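You operate a simulated robot arm through the tools that you are given. There is no shell and no other tool. Be economical: measure what you need, move in short steps, check, and stop when the job is done.

You run a simulated two-armed robot. Do the job below in one go: nothing can be reset, and whatever is moved stays where it is left.

## Task
Fit the black centre cap to the silver small wheel, cover it and roll it on.
Fine: cap down in the hub, white round cover on the wheel, roller stop down, wheel pushed on to the rollers.
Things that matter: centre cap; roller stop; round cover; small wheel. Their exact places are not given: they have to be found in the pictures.

Only the result counts: the job must be done as asked and must still hold three seconds after the hand-in. Knocking over, shifting, dropping, spilling or breaking anything else fails it. A push-on lid holds only when it is set on centred and level and pressed home; a screw cap is set on level and turned clockwise until tight.

## Robot
Two 7-joint arms with two-finger parallel grippers on one trunk, on a base that drives. Base frame: it is fixed to the floor where the robot stands at the start and does not move with it; the origin is under the middle of the robot, x ahead of it, y to its left, z up. Readings come in mm, rad, newtons and seconds.
The left shoulder is at the start at [50, 161, 1098], the right one opposite. Places, roughly: roller stop [600, 900, 800]. Payload 3.43 kg a hand.
The TCP of each hand is the grasp point between the finger pads, 30 mm short of the fingertips. In the tool frame z runs along the fingers and y along their closing line. Largest opening 94 mm; finger width 28, thickness 10; the body of the gripper, 50 by 96 mm, starts 55 mm behind the TCP.
Orientation is told as [roll, pitch, yaw] about the base's x, y, z axes, in that order, counted from this pose: with the fingers straight down and closing along the base's y, the tool's x points along the base's -x, its y along +y and its z along -z.

## Interface
- The arms move only by the tool drive_tool. It takes "left_steps", "right_steps" or both (then of equal length, played together; a hand with none holds still); each is a list of rows, each an object of numbers (a shift or turn left out is 0, a gripper value left out holds the last): "x", "y", "z": the shift along the base's x, y, z in units of 25 mm (1.0 is 25 mm); "rx", "ry", "rz": the turn, a rotation vector about the base's x, y, z in units of 5 degrees (1.0 is 5 degrees); "claw": the opening in per cent of the stroke, from 0 (shut) to 100 (fully open). In form: [{"x": .., "y": .., "z": .., "rx": .., "ry": .., "rz": .., "claw": ..}, ...]. A call has 1 to 8 rows; each row shifts and turns the commanded pose from where the row before left it. A call with a number of a shift or a turn outside -1 to 1 is refused whole. Each row takes 0.2 s and may step no farther than 50 mm and 0.15 rad from the row before; otherwise, or with a gripper value out of range, the whole call is refused. A pose out of reach is approached as far as the arm can. The call stops where the force on the tool passes 40 N (or 10 N more than at its start, if that is more) or the arm is blocked; 0.2 s more then pass. Each finger travels about 45 mm/s and halts on what it meets, pressing with about 21 N; the grip force reading is that of the motor and also rises with nothing between the fingers. The clock runs only during rows and for 0.2 s after the last one: add rows that do not move to give the fingers time. It gives the time, the measured TCP pose, the force on the tool (base axes), the opening and the grip force at its end, in the units of the frame above (readings bear some noise), with the torque about the TCP (base axes, N m) and any sound that the robot's microphone picked up, and new pictures: "views" is both (left out), scene, wrist or none (wrist: the cameras of the hands that moved).
- Cameras (640 x 400 px; columns grow to the right, rows downward): "scene" is now at [114.9, 51.2, 1249.2]; the picture's right is [0.54, -0.84, 0.00], its down [-0.33, -0.21, -0.92] and it looks along [0.77, 0.50, -0.39] (base axes); focal length 214 px, centre (320, 200). "left" rides on the left gripper at [76, -14, -103] in its tool frame; the picture's right is [0.18, 0.98, 0.00], its down [-0.75, 0.14, -0.64] and it looks along [-0.63, 0.12, 0.77] (tool axes); focal length 243 px, centre (320, 200). "right" rides on the right gripper at [76, 14, -102] in its tool frame; the picture's right is [-0.18, 0.98, 0.00], its down [-0.75, -0.14, -0.64] and it looks along [-0.63, -0.12, 0.77] (tool axes); focal length 243 px, centre (320, 200).
- slide_trunk(by): slides the trunk up (or, below 0, down) by that many mm; the arms and the scene camera ride with it, the base frame stays. It gives what a move gives, with no picture.
- drive_base(legs): drives the robot by 1 to 6 legs, each [ahead, left, turn to the left] in mm, mm and rad, along the robot's own axes; the way and the turn of a leg run together, so that a leg with both is an arc; at most 1500 mm and 3.142 rad a leg. The arms and the cameras ride along, it lands a little off, and it stops where it bumps. It gives what a move gives, and a new picture of the scene camera.
- pan_tilt(pan, tilt): turns the head with the scene camera to pan (to the left, within 1.396 rad either way) and tilt (down, from -0.506 to 1.204), counted from straight ahead of the robot. It gives what a move gives, and a new picture of the scene camera.
- measure_at(camera, pixels): for up to 12 pixels [column, row] of the newest picture of that camera ("zoom" is the newest enlarged one), the place [x, y, z] in the base frame of the surface seen there, good to about 2 mm, but the place of the scene camera against the robot may be out by one fixed shift of up to 12 mm in any direction. No time passes.
- close_up(camera, box): a new picture of the part [left, top, right, bottom] of that camera's present view, enlarged. No time passes.
- finish_job(): hands the job in; it is judged then, once.

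Keep the steps short. Do not move on a guess: measure, check each grasp and each placing, and mend mistakes. In all there are 80 turns and 260 pictures (those below and enlarged ones count). Leave the grippers open and the arms clear of the work at the hand-in unless told otherwise, and finish with a single line.

The tools are called after ">>>" by a JSON object that holds its "method" and its "body". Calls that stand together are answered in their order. drive_tool: Moves the arms, as the interface text tells. Its arguments: {"type":"object","properties":{"left_steps":{"type":"array"},"right_steps":{"type":"array"},"views":{"type":"string","enum":["both","scene","wrist","none"]}},"required":[]} The other tools are called the same way: slide_trunk (by) slides the trunk up or down; drive_base (legs) drives the base; pan_tilt (pan, tilt) turns the head that bears the scene camera; measure_at (camera, pixels) gives the place of the surface under pixels of a picture; close_up (camera, box) takes an enlarged picture of a part of a camera's view; finish_job () hands the job in.

At the start:

```text
time: 0.0
left_tcp_pos: [204.3, 280.1, 1155.8]
left_tool_rot: [0.0, 0.001, -0.001]
left_force: [-0.4, 0.7, -1.1]
left_moment: [0.0, 0.0, 0.04]
left_gripper_width: 94.2
left_finger_force: 0.0
right_tcp_pos: [344.6, 47.2, 1162.1]
right_tool_rot: [0.002, -0.001, 0.001]
right_force: [0.2, 0.8, 0.7]
right_moment: [0.01, 0.0, 0.01]
right_gripper_width: 93.9
right_finger_force: 0.0
trunk travel left (down, up): [-125.0, 142.0]
robot x, y, heading: [-1.1, -0.9, -0.002]
head pan, tilt: [0.572, 0.403]
```

scene: 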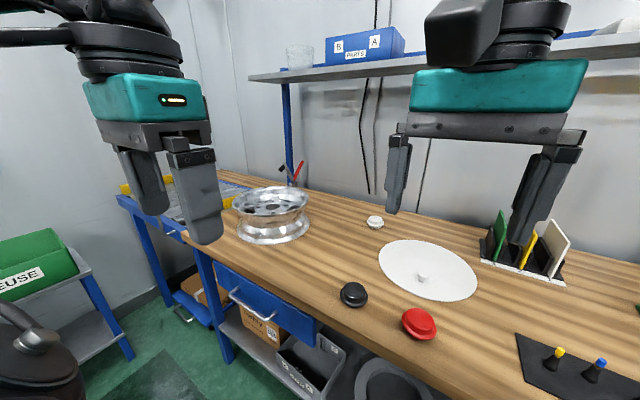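
right: 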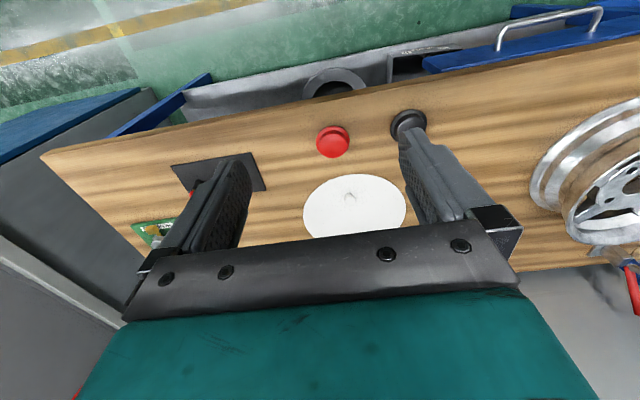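
left: 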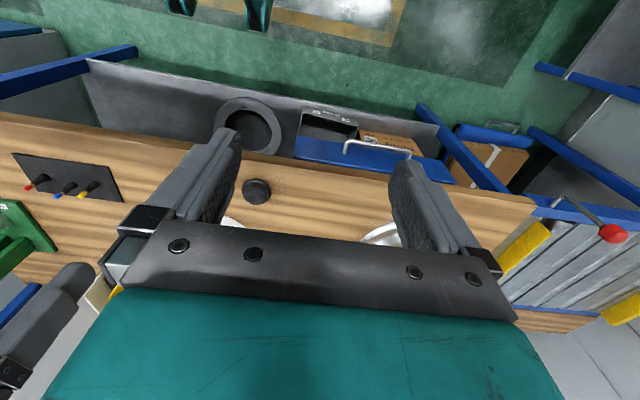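

I see the silver wheel at about (272,215), the black cap at (353,294), the white cover at (428,270), a small white knob at (375,222), and a roller table behind the left gripper. First I take close-ups and measure.

>>> {"method": "close_up", "body": {"camera": "scene", "box": [200, 150, 400, 275]}}

>>> {"method": "measure_at", "body": {"camera": "scene", "pixels": [[353, 286], [353, 300], [421, 278], [428, 265], [390, 250], [472, 290], [380, 258], [375, 218], [270, 198], [235, 205], [308, 195], [300, 280]]}}

>>> {"method": "pan_tilt", "body": {"pan": 1.1, "tilt": 0.5}}

```text
3.20 times, centred on (300, 212) of scene
```

zoom: 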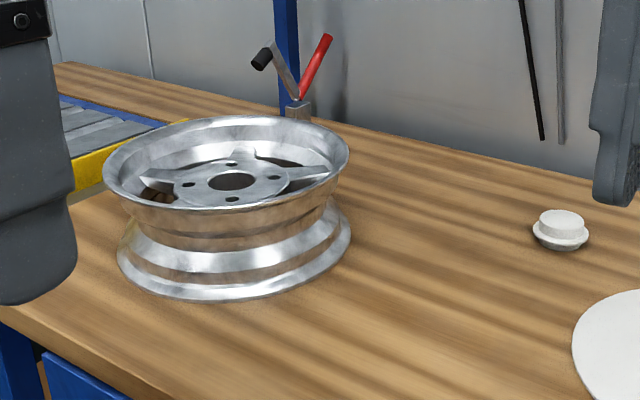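

```text
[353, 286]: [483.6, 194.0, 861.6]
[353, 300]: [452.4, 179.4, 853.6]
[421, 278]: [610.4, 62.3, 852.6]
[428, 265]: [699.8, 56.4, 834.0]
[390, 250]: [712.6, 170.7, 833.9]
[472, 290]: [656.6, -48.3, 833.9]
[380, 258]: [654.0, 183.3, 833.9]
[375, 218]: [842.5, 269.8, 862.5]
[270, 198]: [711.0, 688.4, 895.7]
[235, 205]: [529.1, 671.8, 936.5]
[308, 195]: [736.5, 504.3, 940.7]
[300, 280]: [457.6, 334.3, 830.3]
```

```text
time: 0.9
left_tcp_pos: [203.6, 279.5, 1156.3]
left_tool_rot: [0.0, -0.002, -0.001]
left_force: [-0.1, 0.3, 0.5]
left_moment: [0.0, 0.01, -0.02]
left_gripper_width: 93.8
left_finger_force: 0.2
right_tcp_pos: [343.5, 46.4, 1163.7]
right_tool_rot: [0.003, -0.001, -0.001]
right_force: [-0.5, 1.0, 0.1]
right_moment: [-0.01, -0.03, 0.0]
right_gripper_width: 93.9
right_finger_force: 0.1
trunk travel left (down, up): [-125.0, 142.0]
robot x, y, heading: [-0.1, -1.4, 0.003]
head pan, tilt: [1.1, 0.499]
```

scene: 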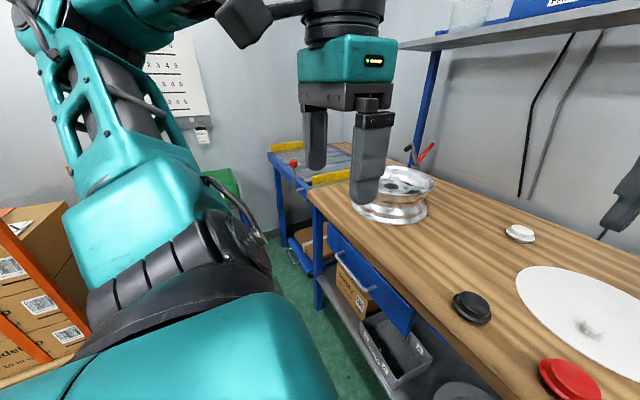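

I look at the roller end and measure the table's front edge.

>>> {"method": "close_up", "body": {"camera": "scene", "box": [250, 120, 450, 245]}}

>>> {"method": "measure_at", "body": {"camera": "scene", "pixels": [[293, 162], [295, 175], [330, 178], [285, 147], [345, 155], [272, 155], [315, 185], [316, 193], [390, 278], [420, 157], [360, 205], [425, 213]]}}

>>> {"method": "measure_at", "body": {"camera": "scene", "pixels": [[472, 300], [472, 315], [455, 305], [490, 308], [587, 326], [516, 275], [600, 375], [320, 210], [450, 330], [436, 185], [355, 183], [405, 182]]}}

```text
3.20 times, centred on (350, 182) of scene
```

zoom: 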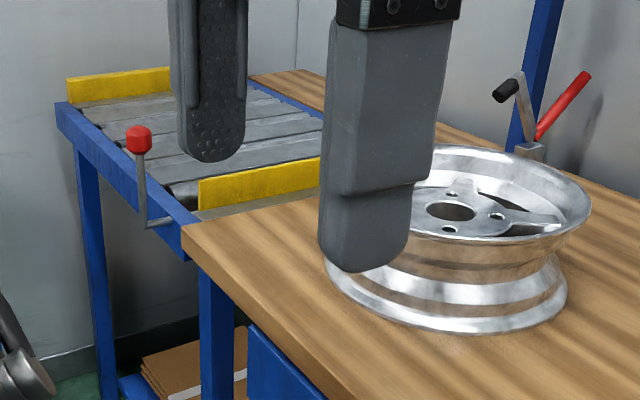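

```text
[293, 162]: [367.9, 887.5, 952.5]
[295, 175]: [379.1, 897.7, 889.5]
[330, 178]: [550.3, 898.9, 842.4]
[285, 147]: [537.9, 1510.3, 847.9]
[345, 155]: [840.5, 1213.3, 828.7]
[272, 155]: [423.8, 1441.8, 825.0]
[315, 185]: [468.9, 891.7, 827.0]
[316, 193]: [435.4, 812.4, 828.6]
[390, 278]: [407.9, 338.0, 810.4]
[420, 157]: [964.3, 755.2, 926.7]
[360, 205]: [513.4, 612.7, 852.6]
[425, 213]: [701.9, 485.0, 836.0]
```

```text
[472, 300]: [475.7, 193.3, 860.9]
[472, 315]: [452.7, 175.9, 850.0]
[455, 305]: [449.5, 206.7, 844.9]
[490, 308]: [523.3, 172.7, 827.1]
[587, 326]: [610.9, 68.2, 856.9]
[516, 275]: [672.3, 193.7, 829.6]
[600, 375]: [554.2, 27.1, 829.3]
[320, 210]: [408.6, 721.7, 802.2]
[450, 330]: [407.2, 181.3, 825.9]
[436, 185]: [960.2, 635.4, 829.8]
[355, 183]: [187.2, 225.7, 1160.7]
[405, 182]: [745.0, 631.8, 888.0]
```

The wheel stands on the table at about (632,588). A yellow bar at y≈900 blocks the rollers, and a red-ball crank at (368,888,952) works it. Next I look down to see how far the base is from the table.

>>> {"method": "pan_tilt", "body": {"pan": 0.0, "tilt": 1.2}}

>>> {"method": "pan_tilt", "body": {"pan": 0.0, "tilt": 0.7}}

```text
time: 2.3
left_tcp_pos: [204.2, 281.8, 1156.6]
left_tool_rot: [0.0, 0.0, -0.001]
left_force: [-0.4, -0.5, 0.5]
left_moment: [-0.02, -0.02, -0.02]
left_gripper_width: 93.9
left_finger_force: 0.2
right_tcp_pos: [346.4, 45.0, 1160.2]
right_tool_rot: [-0.004, -0.002, -0.005]
right_force: [31.2, -21.3, -31.4]
right_moment: [2.48, 1.29, 1.72]
right_gripper_width: 94.0
right_finger_force: 0.0
trunk travel left (down, up): [-125.0, 142.0]
robot x, y, heading: [-0.9, -2.0, -0.0]
head pan, tilt: [0.0, 1.201]
```

scene: 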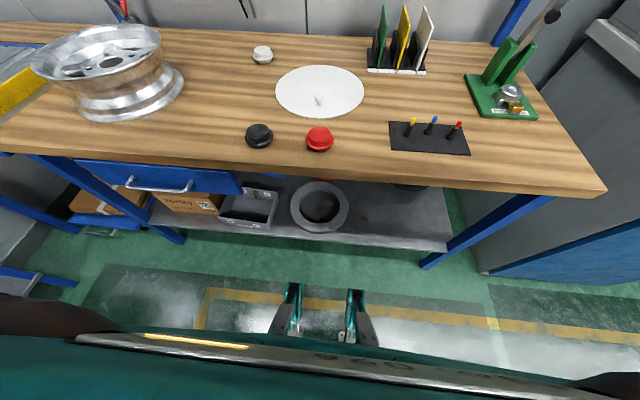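

```text
time: 3.2
left_tcp_pos: [204.3, 279.7, 1156.1]
left_tool_rot: [0.001, 0.0, 0.0]
left_force: [0.1, -0.3, 0.8]
left_moment: [-0.02, -0.04, 0.0]
left_gripper_width: 94.0
left_finger_force: 0.1
right_tcp_pos: [342.7, 45.4, 1163.4]
right_tool_rot: [0.003, 0.002, -0.001]
right_force: [0.2, -0.4, 1.1]
right_moment: [0.03, 0.01, -0.02]
right_gripper_width: 94.0
right_finger_force: 0.1
trunk travel left (down, up): [-125.0, 142.0]
robot x, y, heading: [-2.5, 0.6, -0.002]
head pan, tilt: [0.0, 0.7]
```

scene: 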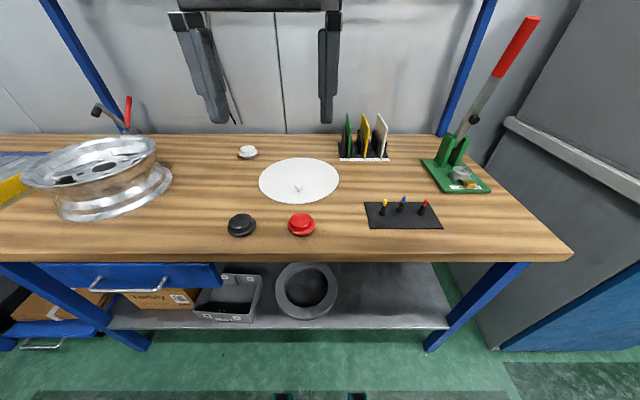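

Now I measure the cover and caps from this straight view.

>>> {"method": "measure_at", "body": {"camera": "scene", "pixels": [[298, 186], [298, 192], [299, 158], [299, 200], [259, 180], [339, 178], [241, 219], [241, 230], [228, 224], [254, 224], [301, 218], [248, 150]]}}

>>> {"method": "close_up", "body": {"camera": "scene", "box": [210, 140, 350, 240]}}

>>> {"method": "measure_at", "body": {"camera": "scene", "pixels": [[300, 262], [300, 255], [320, 330], [320, 290], [90, 148], [155, 140], [25, 178], [88, 140], [100, 185], [88, 166], [70, 168], [110, 164]]}}

```text
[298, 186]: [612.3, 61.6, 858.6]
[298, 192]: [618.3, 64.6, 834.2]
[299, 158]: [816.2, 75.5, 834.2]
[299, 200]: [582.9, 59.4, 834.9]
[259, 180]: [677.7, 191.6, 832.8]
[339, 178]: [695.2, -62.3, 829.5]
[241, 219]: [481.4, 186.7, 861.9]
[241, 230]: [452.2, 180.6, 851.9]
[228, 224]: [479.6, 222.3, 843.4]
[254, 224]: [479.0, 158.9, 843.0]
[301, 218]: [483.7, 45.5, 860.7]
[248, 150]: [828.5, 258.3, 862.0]
```

```text
4.00 times, centred on (280, 190) of scene
```

zoom: 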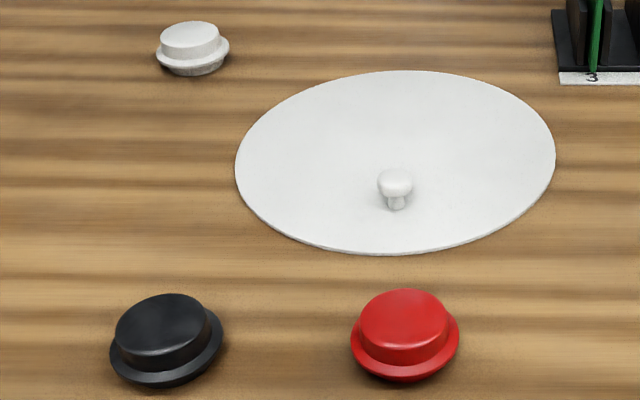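

```text
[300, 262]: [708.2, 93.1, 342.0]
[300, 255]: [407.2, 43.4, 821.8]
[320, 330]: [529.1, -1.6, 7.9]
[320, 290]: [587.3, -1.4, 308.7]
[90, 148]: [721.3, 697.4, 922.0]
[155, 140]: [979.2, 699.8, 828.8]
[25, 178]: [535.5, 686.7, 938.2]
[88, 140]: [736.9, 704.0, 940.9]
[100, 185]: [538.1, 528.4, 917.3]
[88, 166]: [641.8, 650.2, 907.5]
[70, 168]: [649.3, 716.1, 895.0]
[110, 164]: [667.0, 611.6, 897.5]
```

The cover is about 255 mm across with its centre near (695,65); its knob is off centre at (612,62). The black cap is at (468,188). Next I test the right arm's reach over free space.

>>> {"method": "drive_tool", "body": {"right_steps": [{"x": 1, "y": 0, "z": -1}, {"x": 1, "z": -1}, {"x": 1, "z": -1}, {"x": 1, "z": -1}, {"x": 1, "z": -1}, {"x": 1, "z": -1}, {"x": 1, "z": -1}, {}], "views": "scene"}}

```text
time: 5.0
left_tcp_pos: [203.5, 280.0, 1155.6]
left_tool_rot: [0.0, 0.0, -0.001]
left_force: [-0.5, -0.1, 0.0]
left_moment: [0.0, 0.0, 0.03]
left_gripper_width: 94.2
left_finger_force: 0.1
right_tcp_pos: [518.2, 45.7, 987.9]
right_tool_rot: [0.001, -0.002, 0.0]
right_force: [0.0, 0.3, -0.4]
right_moment: [0.0, -0.08, 0.0]
right_gripper_width: 94.1
right_finger_force: 0.1
trunk travel left (down, up): [-125.0, 142.0]
robot x, y, heading: [0.9, -0.9, -0.001]
head pan, tilt: [0.0, 0.7]
```

scene: 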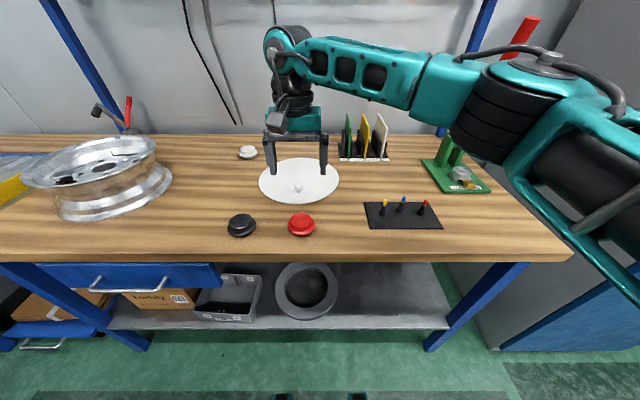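

It reaches x=518 easily. I go on toward a spot above the knob.

>>> {"method": "drive_tool", "body": {"right_steps": [{"x": 1, "z": -0.3, "y": 0.3}, {"x": 1, "z": -0.3, "y": 0.3}, {"x": 1, "z": -0.4}, {"x": 0.7}, {}, {}], "views": "both"}}

```text
time: 6.4
left_tcp_pos: [203.3, 279.8, 1155.8]
left_tool_rot: [0.001, 0.0, 0.002]
left_force: [0.6, 0.4, 0.4]
left_moment: [0.01, 0.02, -0.01]
left_gripper_width: 94.2
left_finger_force: 0.1
right_tcp_pos: [572.2, 58.2, 968.7]
right_tool_rot: [0.001, 0.0, 0.0]
right_force: [-0.6, -0.2, -0.6]
right_moment: [-0.01, 0.01, -0.01]
right_gripper_width: 94.1
right_finger_force: 0.1
right hand out of reach, approached as far as the arm can: row 3, 4
trunk travel left (down, up): [-125.0, 142.0]
robot x, y, heading: [2.1, 0.4, -0.0]
head pan, tilt: [0.0, 0.7]
```

scene: 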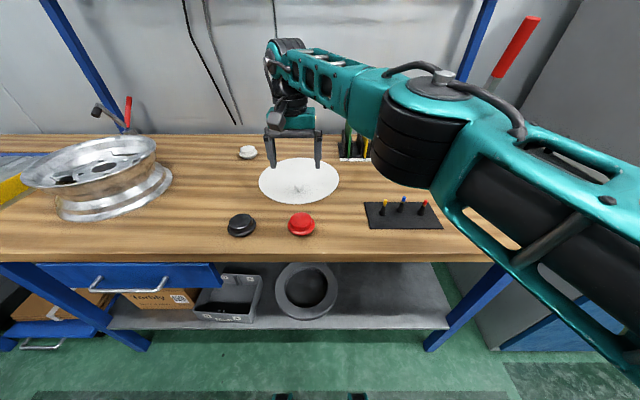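
right: 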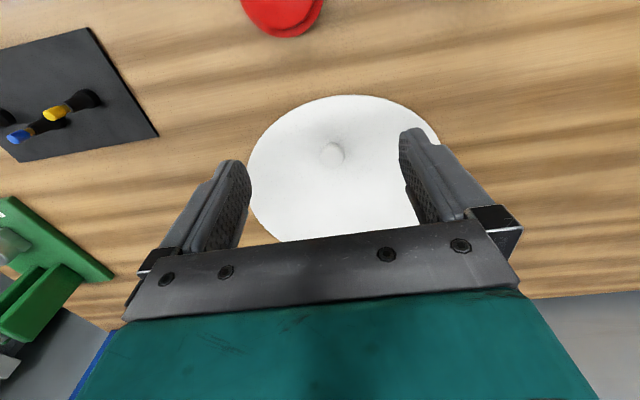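

The right hand's limit is about x=572 at z=968. I pull it back and up, then drive 150 ahead.

>>> {"method": "drive_tool", "body": {"right_steps": [{"x": -1, "z": 1}, {"x": -1, "z": 1}, {"x": -1, "z": 1}, {"x": -1, "z": 1}, {"x": -1, "z": 0}, {"x": -1, "y": -1}, {"x": -1, "y": -1}, {"x": -1, "y": -1}], "views": "none"}}

>>> {"method": "drive_base", "body": {"legs": [[150, 0, 0]]}}

>>> {"method": "pan_tilt", "body": {"pan": 0.0, "tilt": 1.1}}

```text
time: 8.2
left_tcp_pos: [203.9, 280.2, 1155.8]
left_tool_rot: [0.0, 0.0, -0.002]
left_force: [0.4, 0.0, 0.0]
left_moment: [0.0, 0.01, -0.06]
left_gripper_width: 93.9
left_finger_force: 0.0
right_tcp_pos: [370.7, -17.3, 1067.9]
right_tool_rot: [0.003, 0.0, 0.0]
right_force: [0.2, -0.2, -0.6]
right_moment: [0.01, 0.01, 0.02]
right_gripper_width: 93.9
right_finger_force: 0.0
trunk travel left (down, up): [-125.0, 142.0]
robot x, y, heading: [-0.4, -1.5, -0.002]
head pan, tilt: [0.0, 0.7]
```

```text
time: 9.6
left_tcp_pos: [321.7, 280.2, 1155.6]
left_tool_rot: [-0.003, 0.0, 0.002]
left_force: [-0.2, -0.3, -0.1]
left_moment: [0.02, 0.02, -0.03]
left_gripper_width: 94.0
left_finger_force: 0.1
right_tcp_pos: [490.7, -16.7, 1066.6]
right_tool_rot: [0.002, 0.002, -0.002]
right_force: [1.0, 0.4, 0.4]
right_moment: [0.02, 0.0, -0.01]
right_gripper_width: 94.1
right_finger_force: 0.1
trunk travel left (down, up): [-125.0, 142.0]
robot x, y, heading: [115.7, -0.9, -0.001]
head pan, tilt: [0.0, 0.7]
stopped in leg 1: the robot was blocked; the commanded pose is now the measured one
```

scene: 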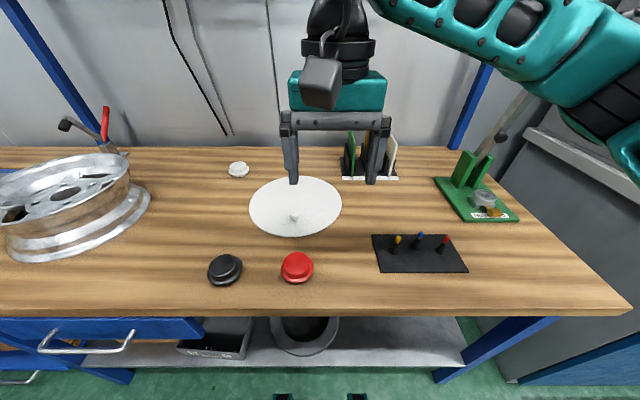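

```text
time: 10.4
left_tcp_pos: [324.2, 280.6, 1156.0]
left_tool_rot: [-0.003, 0.003, 0.0]
left_force: [0.0, 0.1, 0.0]
left_moment: [0.01, 0.01, -0.01]
left_gripper_width: 94.0
left_finger_force: 0.0
right_tcp_pos: [491.0, -17.6, 1067.7]
right_tool_rot: [0.0, 0.001, -0.003]
right_force: [0.1, 0.7, -0.4]
right_moment: [0.03, -0.02, 0.02]
right_gripper_width: 94.1
right_finger_force: 0.0
trunk travel left (down, up): [-125.0, 142.0]
robot x, y, heading: [118.1, -4.2, -0.003]
head pan, tilt: [0.0, 1.1]
```

scene: 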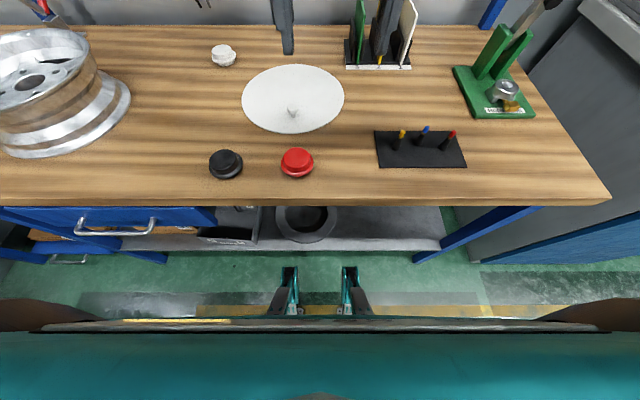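

The robot was blocked at x≈117, so it can go no closer. Reach should still do. I bring the left hand over the black cap at (468,188).

>>> {"method": "drive_tool", "body": {"left_steps": [{"x": 0.72, "y": -0.46, "z": -0.9}, {"x": 0.72, "y": -0.46, "z": -0.9}, {"x": 0.72, "y": -0.46, "z": -0.9}, {"x": 0.72, "y": -0.46, "z": -0.9}, {"x": 0.72, "y": -0.46, "z": -0.9}, {"x": 0.72, "y": -0.46, "z": -0.9}, {"x": 0.72, "y": -0.46, "z": -0.9}, {"x": 0.72, "y": -0.46, "z": -0.9}], "views": "both"}}

```text
time: 12.2
left_tcp_pos: [467.9, 188.7, 975.3]
left_tool_rot: [-0.003, 0.0, -0.002]
left_force: [0.3, -0.6, 0.2]
left_moment: [-0.02, 0.03, 0.01]
left_gripper_width: 94.0
left_finger_force: 0.0
right_tcp_pos: [492.4, -17.7, 1067.1]
right_tool_rot: [0.0, 0.003, -0.005]
right_force: [0.3, -0.4, -0.1]
right_moment: [0.03, -0.01, -0.01]
right_gripper_width: 94.1
right_finger_force: 0.0
trunk travel left (down, up): [-125.0, 142.0]
robot x, y, heading: [120.4, -3.9, 0.001]
head pan, tilt: [0.0, 1.1]
```

scene: 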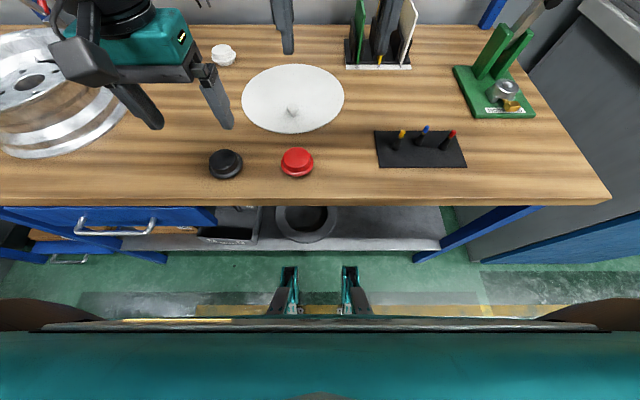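
left: 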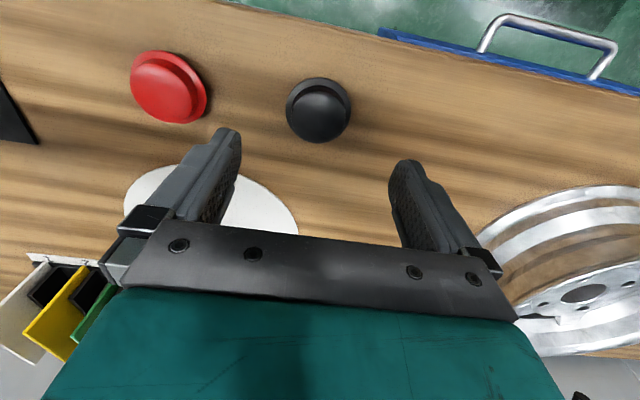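

The cap shows at (318,110) in the left picture. I measure it and the wheel with this wrist camera, since it carries no fixed offset.

>>> {"method": "measure_at", "body": {"camera": "left", "pixels": [[318, 105], [292, 112], [345, 105], [318, 130], [322, 82], [287, 115], [350, 103], [318, 141], [318, 150], [360, 110]]}}

>>> {"method": "close_up", "body": {"camera": "left", "box": [260, 60, 380, 160]}}

>>> {"method": "measure_at", "body": {"camera": "scene", "pixels": [[225, 158], [225, 172], [213, 162], [239, 162], [292, 109]]}}

```text
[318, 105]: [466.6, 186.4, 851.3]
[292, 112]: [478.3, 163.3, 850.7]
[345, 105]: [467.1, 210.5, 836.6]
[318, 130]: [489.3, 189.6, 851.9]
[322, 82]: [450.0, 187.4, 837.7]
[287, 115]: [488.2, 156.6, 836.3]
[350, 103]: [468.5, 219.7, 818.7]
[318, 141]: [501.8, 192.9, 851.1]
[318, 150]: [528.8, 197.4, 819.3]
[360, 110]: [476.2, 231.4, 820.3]
```

```text
4.00 times, centred on (320, 110) of left
```

zoom: 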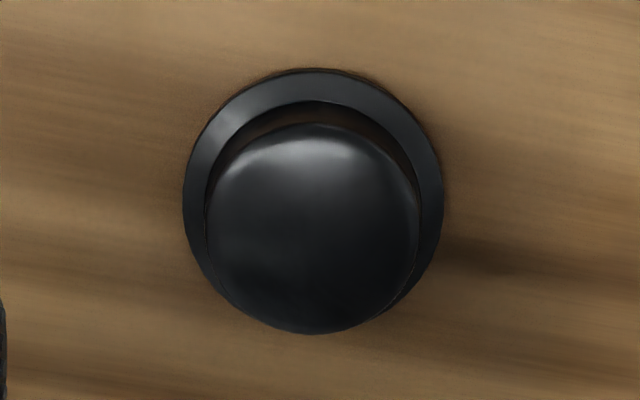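

```text
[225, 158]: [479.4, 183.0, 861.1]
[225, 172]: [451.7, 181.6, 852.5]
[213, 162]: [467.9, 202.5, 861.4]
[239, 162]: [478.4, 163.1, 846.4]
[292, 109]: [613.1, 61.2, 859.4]
```

>>> {"method": "measure_at", "body": {"camera": "left", "pixels": [[318, 117], [294, 117], [342, 117], [318, 94], [318, 141], [316, 80], [287, 107], [349, 108]]}}

```text
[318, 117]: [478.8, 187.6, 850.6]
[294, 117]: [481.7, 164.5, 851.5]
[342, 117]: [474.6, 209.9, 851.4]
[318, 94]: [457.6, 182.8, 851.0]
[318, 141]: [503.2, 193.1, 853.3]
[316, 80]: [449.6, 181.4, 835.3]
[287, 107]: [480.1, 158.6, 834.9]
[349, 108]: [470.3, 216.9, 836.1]
```

The cap's dome is centred at (479.5,187.5), top at z 851, flange top at 836. I lower to TCP z 870 so the fingertips stand just above the flange.

>>> {"method": "drive_tool", "body": {"left_steps": [{"x": 0.46, "y": -0.05, "z": -0.8}, {"z": -0.8}, {"z": -0.8}, {"z": -0.8}, {"z": -0.8}, {"z": -0.2}], "views": "wrist"}}

```text
time: 13.6
left_tcp_pos: [477.9, 186.6, 870.1]
left_tool_rot: [-0.003, 0.003, 0.001]
left_force: [0.8, -0.6, 1.0]
left_moment: [-0.02, -0.01, -0.02]
left_gripper_width: 94.2
left_finger_force: 0.1
right_tcp_pos: [491.5, -17.1, 1066.8]
right_tool_rot: [0.0, 0.003, -0.004]
right_force: [0.6, 0.2, -0.5]
right_moment: [-0.02, 0.01, -0.01]
right_gripper_width: 93.9
right_finger_force: 0.1
trunk travel left (down, up): [-125.0, 142.0]
robot x, y, heading: [120.3, 0.5, -0.001]
head pan, tilt: [0.0, 1.1]
```

left: 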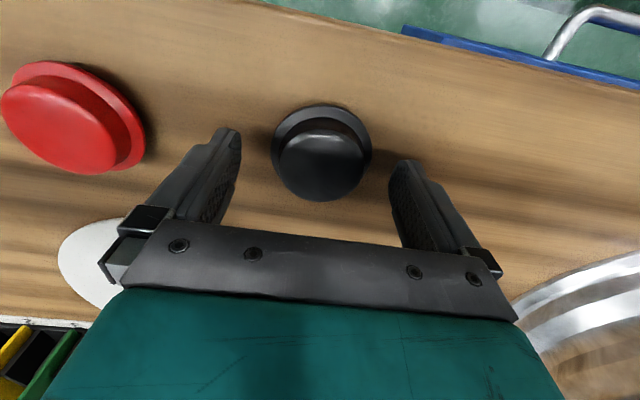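

The cap sits between the fingers. I close and check.

>>> {"method": "drive_tool", "body": {"left_steps": [{"claw": 0}, {"claw": 0}, {}, {}, {}], "views": "wrist"}}

```text
time: 14.8
left_tcp_pos: [478.4, 186.8, 870.4]
left_tool_rot: [-0.002, 0.001, 0.0]
left_force: [0.3, -0.3, 0.0]
left_moment: [0.0, -0.02, 0.0]
left_gripper_width: 51.4
left_finger_force: 20.7
right_tcp_pos: [491.7, -17.5, 1066.0]
right_tool_rot: [0.0, 0.003, -0.005]
right_force: [0.8, 0.0, -0.1]
right_moment: [-0.01, 0.04, -0.04]
right_gripper_width: 94.2
right_finger_force: 0.1
trunk travel left (down, up): [-125.0, 142.0]
robot x, y, heading: [119.0, 0.9, 0.002]
head pan, tilt: [0.0, 1.1]
```

left: 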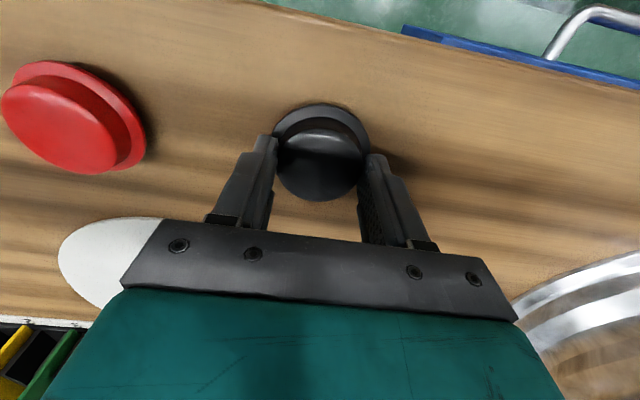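

It is gripped (51 mm wide). I lift it clear, then drive back a little and to the left toward the wheel.

>>> {"method": "drive_tool", "body": {"left_steps": [{"z": 0.5}, {"z": 1}, {"z": 1}, {"z": 1}, {"z": 1}, {"z": 1}, {"z": 1, "x": -0.5}, {"z": 1, "x": -0.5}], "views": "wrist"}}

>>> {"method": "drive_base", "body": {"legs": [[-50, 0, 0], [0, 430, 0]]}}

>>> {"method": "pan_tilt", "body": {"pan": 0.25, "tilt": 0.8}}

```text
time: 16.6
left_tcp_pos: [452.8, 186.2, 1058.1]
left_tool_rot: [-0.001, 0.003, 0.0]
left_force: [-0.6, -0.5, -0.4]
left_moment: [-0.02, 0.0, -0.01]
left_gripper_width: 51.1
left_finger_force: 20.9
right_tcp_pos: [490.7, -17.5, 1067.2]
right_tool_rot: [0.001, 0.002, -0.004]
right_force: [-0.4, 0.2, 0.2]
right_moment: [-0.01, 0.0, 0.0]
right_gripper_width: 94.0
right_finger_force: 0.2
trunk travel left (down, up): [-125.0, 142.0]
robot x, y, heading: [116.8, 0.5, 0.003]
head pan, tilt: [0.0, 1.1]
```

left: 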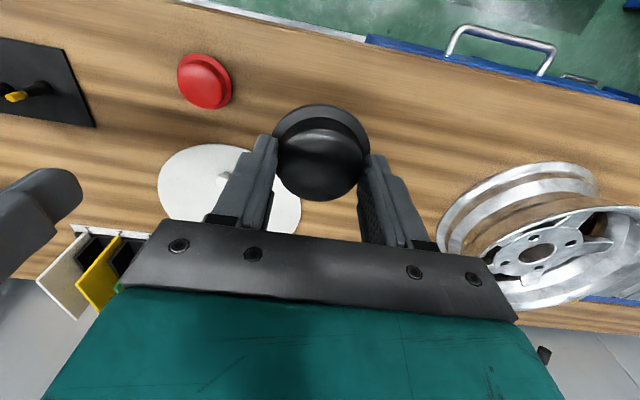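

```text
time: 21.5
left_tcp_pos: [402.1, 620.2, 1058.3]
left_tool_rot: [-0.001, 0.001, 0.003]
left_force: [-0.5, -0.4, 0.0]
left_moment: [-0.01, 0.0, -0.02]
left_gripper_width: 51.2
left_finger_force: 20.5
right_tcp_pos: [440.6, 416.6, 1066.7]
right_tool_rot: [-0.001, 0.002, 0.0]
right_force: [0.0, -0.4, 0.7]
right_moment: [0.0, -0.01, -0.04]
right_gripper_width: 94.0
right_finger_force: 0.0
trunk travel left (down, up): [-125.0, 142.0]
robot x, y, heading: [65.4, 430.7, 0.002]
head pan, tilt: [0.0, 1.1]
```

scene: 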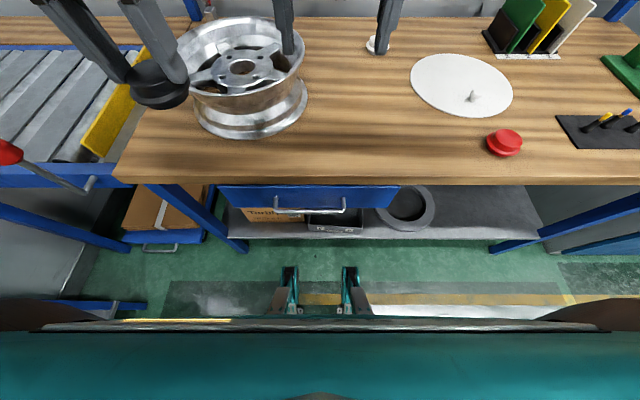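

```text
time: 22.3
left_tcp_pos: [401.3, 620.0, 1059.1]
left_tool_rot: [-0.002, 0.002, 0.003]
left_force: [-0.1, -0.4, -0.6]
left_moment: [0.01, 0.0, -0.02]
left_gripper_width: 51.2
left_finger_force: 21.2
right_tcp_pos: [441.5, 416.2, 1067.2]
right_tool_rot: [0.001, 0.003, 0.0]
right_force: [-0.6, -0.5, 0.1]
right_moment: [0.01, -0.03, 0.01]
right_gripper_width: 94.1
right_finger_force: 0.1
trunk travel left (down, up): [-125.0, 142.0]
robot x, y, heading: [66.4, 431.5, 0.004]
head pan, tilt: [0.25, 0.799]
```

scene: 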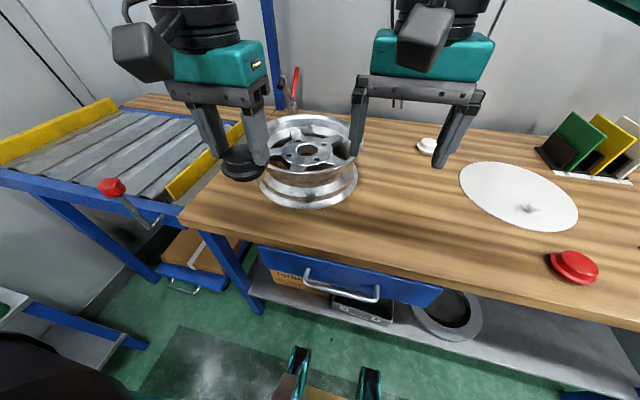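

Good view. I look at the hub in close-up and from the right hand's camera.

>>> {"method": "close_up", "body": {"camera": "scene", "box": [250, 100, 370, 175]}}

>>> {"method": "close_up", "body": {"camera": "right", "box": [0, 0, 640, 400]}}

>>> {"method": "close_up", "body": {"camera": "left", "box": [0, 0, 640, 400]}}

```text
5.33 times, centred on (310, 138) of scene
```

zoom: 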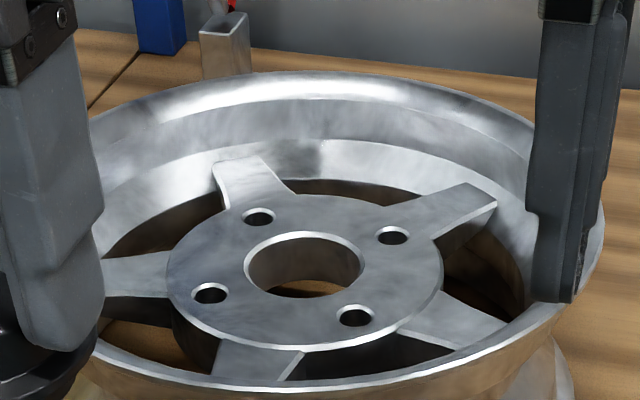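

```text
1.00 times, centred on (320, 200) of right (not enlarged: the box is as wide or as high as the picture)
```

zoom: 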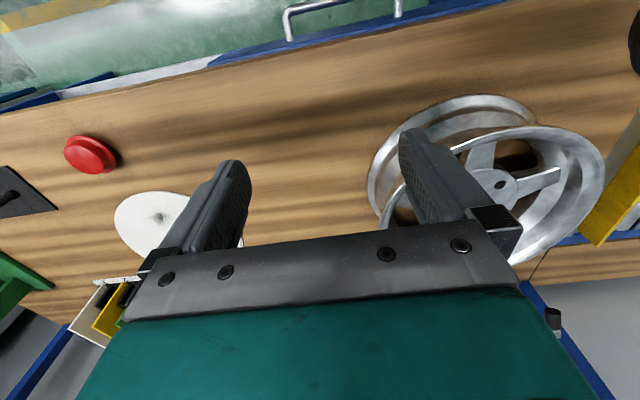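

```text
1.00 times, centred on (320, 200) of left (not enlarged: the box is as wide or as high as the picture)
```

zoom: 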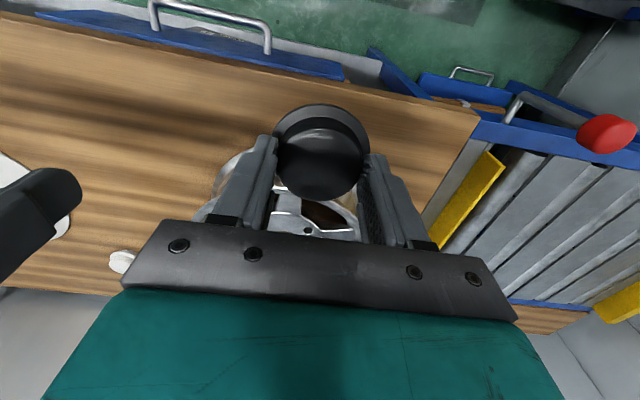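

>>> {"method": "measure_at", "body": {"camera": "scene", "pixels": [[294, 150], [320, 150], [307, 143], [307, 157], [290, 150], [324, 150], [307, 141], [307, 160], [528, 208], [298, 141], [323, 144], [317, 159]]}}

>>> {"method": "measure_at", "body": {"camera": "right", "pixels": [[497, 185], [509, 183], [495, 175], [488, 184], [159, 217], [92, 150], [605, 158], [560, 128], [480, 135], [540, 255], [524, 188], [482, 120]]}}

>>> {"method": "close_up", "body": {"camera": "right", "box": [440, 110, 600, 210]}}

```text
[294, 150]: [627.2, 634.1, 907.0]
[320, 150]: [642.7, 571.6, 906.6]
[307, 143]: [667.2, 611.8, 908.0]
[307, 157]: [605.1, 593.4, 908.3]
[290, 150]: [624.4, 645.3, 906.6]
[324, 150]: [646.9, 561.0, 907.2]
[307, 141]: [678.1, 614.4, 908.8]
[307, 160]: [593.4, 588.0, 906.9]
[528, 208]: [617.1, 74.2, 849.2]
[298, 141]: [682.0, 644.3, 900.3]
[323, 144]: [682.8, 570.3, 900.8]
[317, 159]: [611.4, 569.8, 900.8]
```

```text
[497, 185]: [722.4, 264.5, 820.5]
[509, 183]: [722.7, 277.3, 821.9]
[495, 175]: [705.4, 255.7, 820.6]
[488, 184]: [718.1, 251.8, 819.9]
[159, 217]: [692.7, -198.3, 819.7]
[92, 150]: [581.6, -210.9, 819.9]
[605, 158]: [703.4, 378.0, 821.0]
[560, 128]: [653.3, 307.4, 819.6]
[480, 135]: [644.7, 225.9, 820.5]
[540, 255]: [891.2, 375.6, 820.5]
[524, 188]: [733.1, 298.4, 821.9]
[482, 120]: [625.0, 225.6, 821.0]
```

```text
4.00 times, centred on (520, 160) of right
```

zoom: 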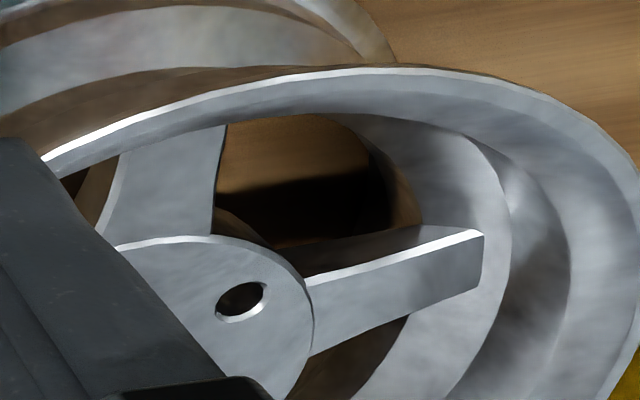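

The scene camera puts the hub centre at about (635.5,602.6). I check it with the left wrist camera by moving the hand off to the wheel's left.

>>> {"method": "drive_tool", "body": {"left_steps": [{"x": 0.9, "y": 1}, {"x": 0.9, "y": 1}, {"x": 0.9, "y": 1}, {"x": 0.9, "y": 1}, {"x": 0.9, "y": 1}, {"x": 0.9, "y": 0}], "views": "wrist"}}

```text
time: 23.7
left_tcp_pos: [538.5, 744.1, 1057.2]
left_tool_rot: [-0.002, 0.001, 0.004]
left_force: [0.2, -0.2, 0.3]
left_moment: [0.0, 0.03, -0.02]
left_gripper_width: 51.0
left_finger_force: 21.5
right_tcp_pos: [441.1, 415.9, 1066.5]
right_tool_rot: [0.001, 0.0, 0.001]
right_force: [-0.1, 0.3, 0.3]
right_moment: [-0.02, -0.02, 0.01]
right_gripper_width: 93.9
right_finger_force: 0.1
trunk travel left (down, up): [-125.0, 142.0]
robot x, y, heading: [68.0, 429.5, 0.005]
head pan, tilt: [0.25, 0.799]
```

left: 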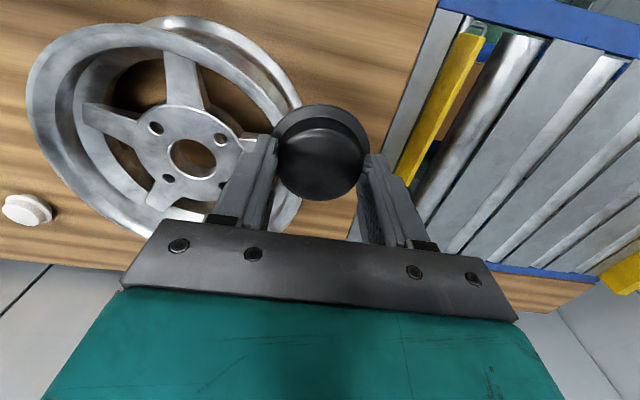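

>>> {"method": "close_up", "body": {"camera": "left", "box": [112, 108, 272, 208]}}

>>> {"method": "measure_at", "body": {"camera": "left", "pixels": [[165, 160], [219, 157], [190, 133], [196, 182], [30, 95], [285, 100], [140, 30], [130, 225], [320, 160], [455, 130], [470, 60], [425, 165]]}}

```text
4.00 times, centred on (192, 158) of left
```

zoom: 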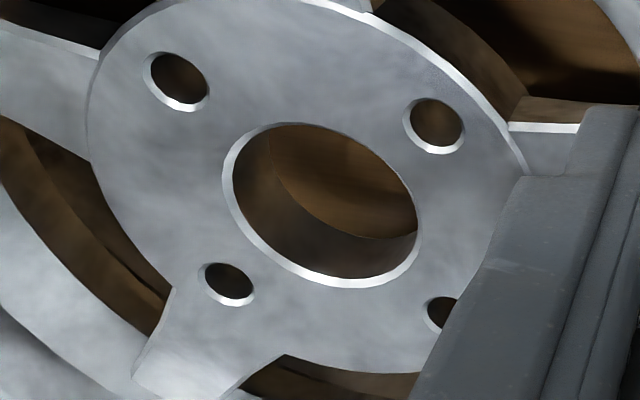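

```text
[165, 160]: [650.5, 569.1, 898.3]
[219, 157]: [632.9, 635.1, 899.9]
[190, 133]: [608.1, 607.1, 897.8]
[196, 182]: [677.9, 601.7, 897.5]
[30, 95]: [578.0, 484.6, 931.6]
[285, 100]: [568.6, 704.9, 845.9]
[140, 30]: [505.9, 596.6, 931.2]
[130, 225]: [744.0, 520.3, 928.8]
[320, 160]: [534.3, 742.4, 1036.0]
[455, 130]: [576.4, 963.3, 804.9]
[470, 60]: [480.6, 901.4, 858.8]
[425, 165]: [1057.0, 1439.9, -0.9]
```

>>> {"method": "measure_at", "body": {"camera": "zoom", "pixels": [[217, 180], [426, 230], [290, 118], [352, 293], [240, 140], [402, 270], [250, 262], [392, 148], [178, 82], [436, 126], [230, 283]]}}

```text
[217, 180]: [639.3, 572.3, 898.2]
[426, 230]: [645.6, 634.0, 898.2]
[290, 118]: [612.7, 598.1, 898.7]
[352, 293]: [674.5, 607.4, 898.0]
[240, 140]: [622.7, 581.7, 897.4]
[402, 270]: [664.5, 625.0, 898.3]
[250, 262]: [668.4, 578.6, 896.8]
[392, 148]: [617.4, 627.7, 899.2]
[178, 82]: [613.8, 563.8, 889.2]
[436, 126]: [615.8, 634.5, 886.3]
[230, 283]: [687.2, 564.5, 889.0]
```

The hub's centre is (643.2,603.1) with its top at z 898, the rim top at about 930. So the scene camera is off by (-7.7,-0.5,+9.4). I measure the held cap against the TCP.

>>> {"method": "close_up", "body": {"camera": "left", "box": [240, 90, 400, 210]}}

>>> {"method": "measure_at", "body": {"camera": "left", "pixels": [[320, 108], [320, 126], [320, 134], [320, 150], [320, 185], [320, 196], [287, 125], [355, 128], [320, 200], [277, 140], [367, 140]]}}

```text
3.33 times, centred on (320, 150) of left
```

zoom: 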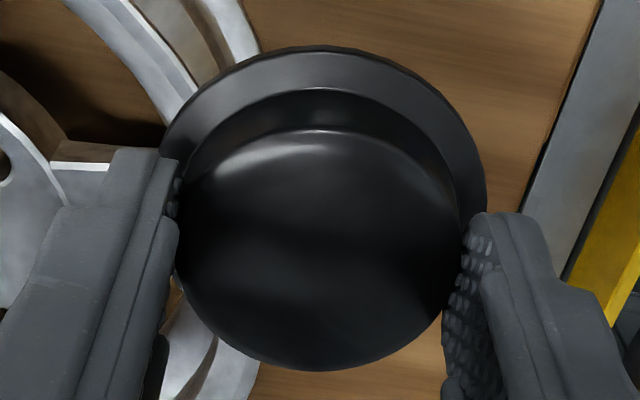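

```text
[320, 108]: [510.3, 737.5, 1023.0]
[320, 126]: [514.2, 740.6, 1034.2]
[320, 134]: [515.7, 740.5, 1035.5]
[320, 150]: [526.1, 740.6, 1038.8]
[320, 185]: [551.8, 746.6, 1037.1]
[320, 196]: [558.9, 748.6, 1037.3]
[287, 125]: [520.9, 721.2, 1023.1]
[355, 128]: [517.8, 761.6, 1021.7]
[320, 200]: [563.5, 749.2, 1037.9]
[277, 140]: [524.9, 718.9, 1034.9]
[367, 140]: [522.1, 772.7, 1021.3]
```

The cap's centre is within 1 mm of the TCP, flange top 35 mm below it. I move over the hub at z≈1000.

>>> {"method": "drive_tool", "body": {"left_steps": [{"x": 0.69, "y": -0.94, "z": -0.38}, {"x": 0.69, "y": -0.94, "z": -0.38}, {"x": 0.69, "y": -0.94, "z": -0.38}, {"x": 0.69, "y": -0.94, "z": -0.38}, {"x": 0.69, "y": -0.94, "z": -0.38}, {"x": 0.69, "y": -0.94, "z": -0.38}, {}], "views": "none"}}

```text
time: 25.3
left_tcp_pos: [599.8, 636.3, 1004.3]
left_tool_rot: [-0.002, 0.0, 0.004]
left_force: [-0.4, 0.3, -0.2]
left_moment: [0.0, 0.02, -0.01]
left_gripper_width: 51.0
left_finger_force: 21.0
left hand out of reach, approached as far as the arm can: row 5, 6
right_tcp_pos: [441.1, 416.5, 1066.9]
right_tool_rot: [-0.001, 0.0, 0.002]
right_force: [-0.2, 0.2, 0.4]
right_moment: [0.01, -0.01, -0.01]
right_gripper_width: 93.9
right_finger_force: 0.1
trunk travel left (down, up): [-125.0, 142.0]
robot x, y, heading: [66.9, 432.5, 0.004]
head pan, tilt: [0.25, 0.799]
```

Out of reach by about 40 mm. I drive ahead 48 mm; the cap's bottom clears the rim by over 20 mm.

>>> {"method": "drive_base", "body": {"legs": [[48, 0, 0]]}}

```text
time: 26.2
left_tcp_pos: [647.6, 636.5, 1004.3]
left_tool_rot: [-0.002, 0.001, 0.002]
left_force: [0.4, -0.4, 0.1]
left_moment: [0.0, 0.01, 0.02]
left_gripper_width: 50.9
left_finger_force: 20.9
right_tcp_pos: [488.9, 416.2, 1067.6]
right_tool_rot: [0.001, 0.004, -0.001]
right_force: [0.2, 0.4, 0.1]
right_moment: [0.01, 0.02, -0.02]
right_gripper_width: 94.1
right_finger_force: 0.0
trunk travel left (down, up): [-125.0, 142.0]
robot x, y, heading: [121.0, 429.2, 0.006]
head pan, tilt: [0.25, 0.799]
```

scene: 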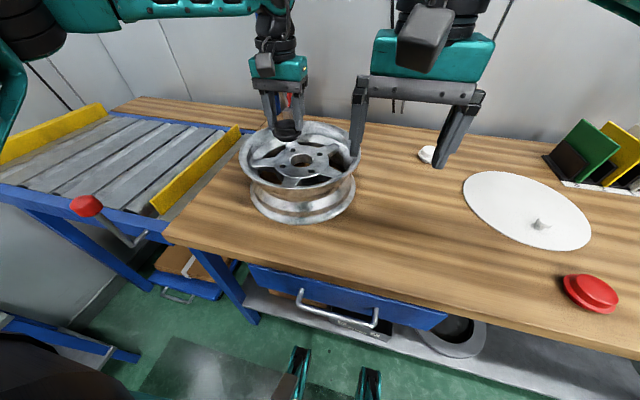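

Now I move to above the hub (642.5,603) at z 958 and look.

>>> {"method": "drive_tool", "body": {"left_steps": [{"x": -0.1, "y": -0.67}, {"x": -0.1, "y": -0.67}, {"z": -0.9}, {"z": -0.9}, {}], "views": "wrist"}}

>>> {"method": "close_up", "body": {"camera": "scene", "box": [220, 80, 380, 180]}}

```text
time: 27.4
left_tcp_pos: [627.0, 616.0, 959.7]
left_tool_rot: [-0.005, -0.001, 0.004]
left_force: [-0.2, -0.5, -0.8]
left_moment: [-0.03, -0.03, 0.0]
left_gripper_width: 51.0
left_finger_force: 20.9
left hand out of reach, approached as far as the arm can: row 1, 2, 4
right_tcp_pos: [488.7, 416.0, 1067.7]
right_tool_rot: [0.0, 0.003, 0.001]
right_force: [-0.7, 0.7, 0.1]
right_moment: [0.0, 0.0, -0.04]
right_gripper_width: 94.1
right_finger_force: 0.0
trunk travel left (down, up): [-125.0, 142.0]
robot x, y, heading: [119.0, 433.8, -0.002]
head pan, tilt: [0.25, 0.799]
```

left: 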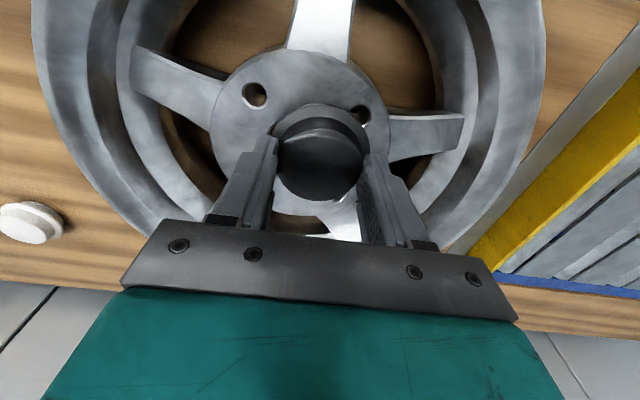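

```text
4.00 times, centred on (300, 130) of scene
```

zoom: 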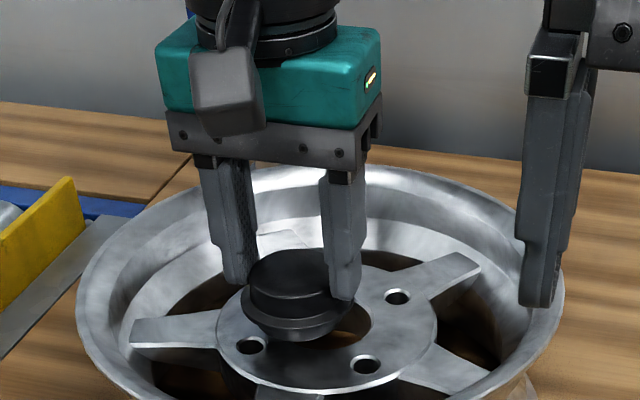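

The cap is right above the hub, but the reach ends at (627,616). The arm reaches farther when higher relative to the shoulder, so I raise the hand 75 mm, then lower the trunk 75 mm.

>>> {"method": "drive_tool", "body": {"left_steps": [{"z": 1}, {"z": 1}, {"z": 1}, {}], "views": "none"}}

>>> {"method": "slide_trunk", "body": {"by": -75}}

```text
time: 28.4
left_tcp_pos: [627.1, 616.0, 1035.4]
left_tool_rot: [-0.002, 0.002, 0.004]
left_force: [0.1, -0.2, 0.0]
left_moment: [-0.03, -0.05, -0.01]
left_gripper_width: 51.0
left_finger_force: 20.6
right_tcp_pos: [488.3, 416.3, 1066.9]
right_tool_rot: [0.0, 0.002, -0.002]
right_force: [0.0, 0.1, 0.4]
right_moment: [-0.03, 0.03, 0.0]
right_gripper_width: 93.8
right_finger_force: 0.1
trunk travel left (down, up): [-125.0, 142.0]
robot x, y, heading: [115.2, 430.8, 0.006]
head pan, tilt: [0.25, 0.799]
```

```text
time: 29.5
left_tcp_pos: [627.1, 616.7, 961.3]
left_tool_rot: [-0.001, 0.001, 0.004]
left_force: [-1.0, -0.5, -0.4]
left_moment: [0.01, -0.04, 0.01]
left_gripper_width: 50.8
left_finger_force: 20.7
right_tcp_pos: [488.8, 415.9, 992.0]
right_tool_rot: [0.002, 0.002, 0.0]
right_force: [-0.6, 0.4, -0.4]
right_moment: [0.0, -0.02, -0.03]
right_gripper_width: 93.9
right_finger_force: 0.0
trunk travel left (down, up): [-50.0, 217.0]
robot x, y, heading: [115.1, 431.7, 0.001]
head pan, tilt: [0.25, 0.799]
```

Now try again to reach (642.5,603).

>>> {"method": "drive_tool", "body": {"left_steps": [{"y": -0.52, "x": 0.31}, {"x": 0.31}, {}], "views": "wrist"}}

```text
time: 30.3
left_tcp_pos: [629.9, 614.8, 957.8]
left_tool_rot: [-0.004, -0.001, 0.005]
left_force: [0.4, 0.5, -0.3]
left_moment: [0.02, 0.01, 0.02]
left_gripper_width: 50.7
left_finger_force: 20.7
left hand out of reach, approached as far as the arm can: row 1, 2
right_tcp_pos: [489.4, 416.0, 992.0]
right_tool_rot: [0.0, 0.003, -0.001]
right_force: [0.1, -0.1, -0.1]
right_moment: [-0.01, -0.01, 0.03]
right_gripper_width: 93.9
right_finger_force: 0.1
trunk travel left (down, up): [-50.0, 217.0]
robot x, y, heading: [117.0, 430.7, 0.0]
head pan, tilt: [0.25, 0.799]
```

left: 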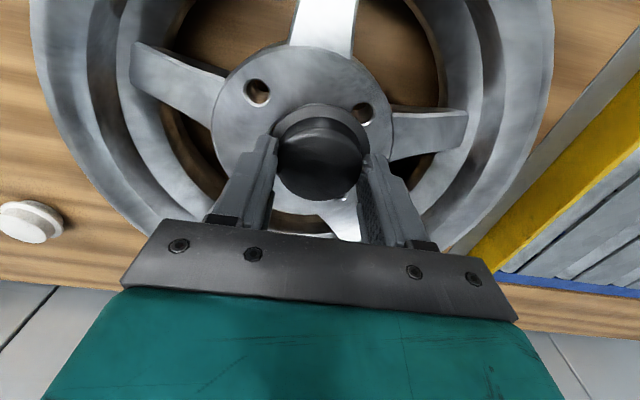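

The limit stays near (630,615). The right arm reached farther across the body, so I raise the hand and move the base 120 mm left to put the hub more inward.

>>> {"method": "drive_tool", "body": {"left_steps": [{"z": 1}, {"z": 1}, {"z": 1}, {"x": -1}, {"x": -1}], "views": "none"}}

>>> {"method": "drive_base", "body": {"legs": [[-40, 0, 0], [0, 120, 0], [42, 0, 0]]}}

>>> {"method": "drive_tool", "body": {"left_steps": [{"y": -1}, {"y": -1}, {"y": -1}, {"y": -1}, {"y": -1}, {"x": 1}, {"x": 1}, {"x": 0.6}], "views": "none"}}

```text
time: 31.5
left_tcp_pos: [566.9, 625.9, 1030.6]
left_tool_rot: [-0.001, -0.001, 0.005]
left_force: [0.1, 0.6, -0.9]
left_moment: [-0.03, -0.02, 0.03]
left_gripper_width: 50.8
left_finger_force: 20.9
left hand out of reach, approached as far as the arm can: row 1, 2, 3
right_tcp_pos: [488.4, 417.8, 992.7]
right_tool_rot: [-0.001, 0.001, 0.001]
right_force: [0.5, 0.0, 0.7]
right_moment: [0.0, 0.01, 0.01]
right_gripper_width: 93.9
right_finger_force: 0.0
trunk travel left (down, up): [-50.0, 217.0]
robot x, y, heading: [116.1, 429.9, 0.006]
head pan, tilt: [0.25, 0.799]
```

```text
time: 34.2
left_tcp_pos: [572.0, 743.8, 1029.4]
left_tool_rot: [-0.002, 0.001, 0.005]
left_force: [0.7, -0.2, -0.4]
left_moment: [-0.03, -0.03, 0.02]
left_gripper_width: 50.8
left_finger_force: 20.7
right_tcp_pos: [491.6, 536.5, 990.9]
right_tool_rot: [-0.001, 0.001, 0.0]
right_force: [-0.3, 0.3, -0.6]
right_moment: [0.01, 0.0, -0.04]
right_gripper_width: 94.0
right_finger_force: 0.1
trunk travel left (down, up): [-50.0, 217.0]
robot x, y, heading: [116.9, 555.4, 0.005]
head pan, tilt: [0.25, 0.799]
```

scene: 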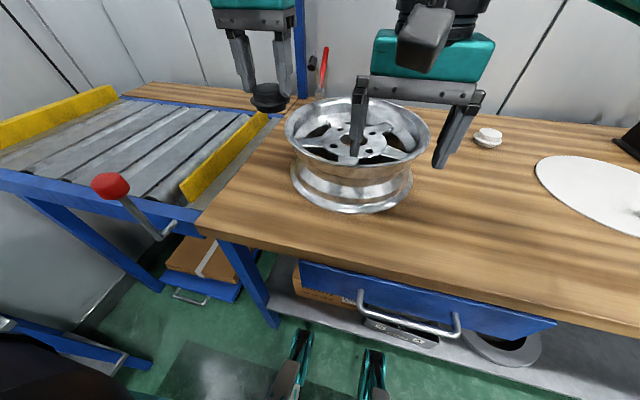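

```text
time: 36.0
left_tcp_pos: [575.9, 703.8, 1029.0]
left_tool_rot: [-0.004, -0.002, 0.01]
left_force: [0.5, -0.7, -0.5]
left_moment: [-0.01, -0.03, 0.01]
left_gripper_width: 50.7
left_finger_force: 20.8
left hand out of reach, approached as far as the arm can: row 2, 3, 4, 5, 6, 7, 8
right_tcp_pos: [490.1, 535.5, 991.1]
right_tool_rot: [0.001, 0.002, 0.001]
right_force: [0.2, 0.6, 0.2]
right_moment: [0.0, -0.01, 0.01]
right_gripper_width: 93.9
right_finger_force: 0.0
trunk travel left (down, up): [-50.0, 217.0]
robot x, y, heading: [116.3, 554.6, 0.001]
head pan, tilt: [0.25, 0.799]
```

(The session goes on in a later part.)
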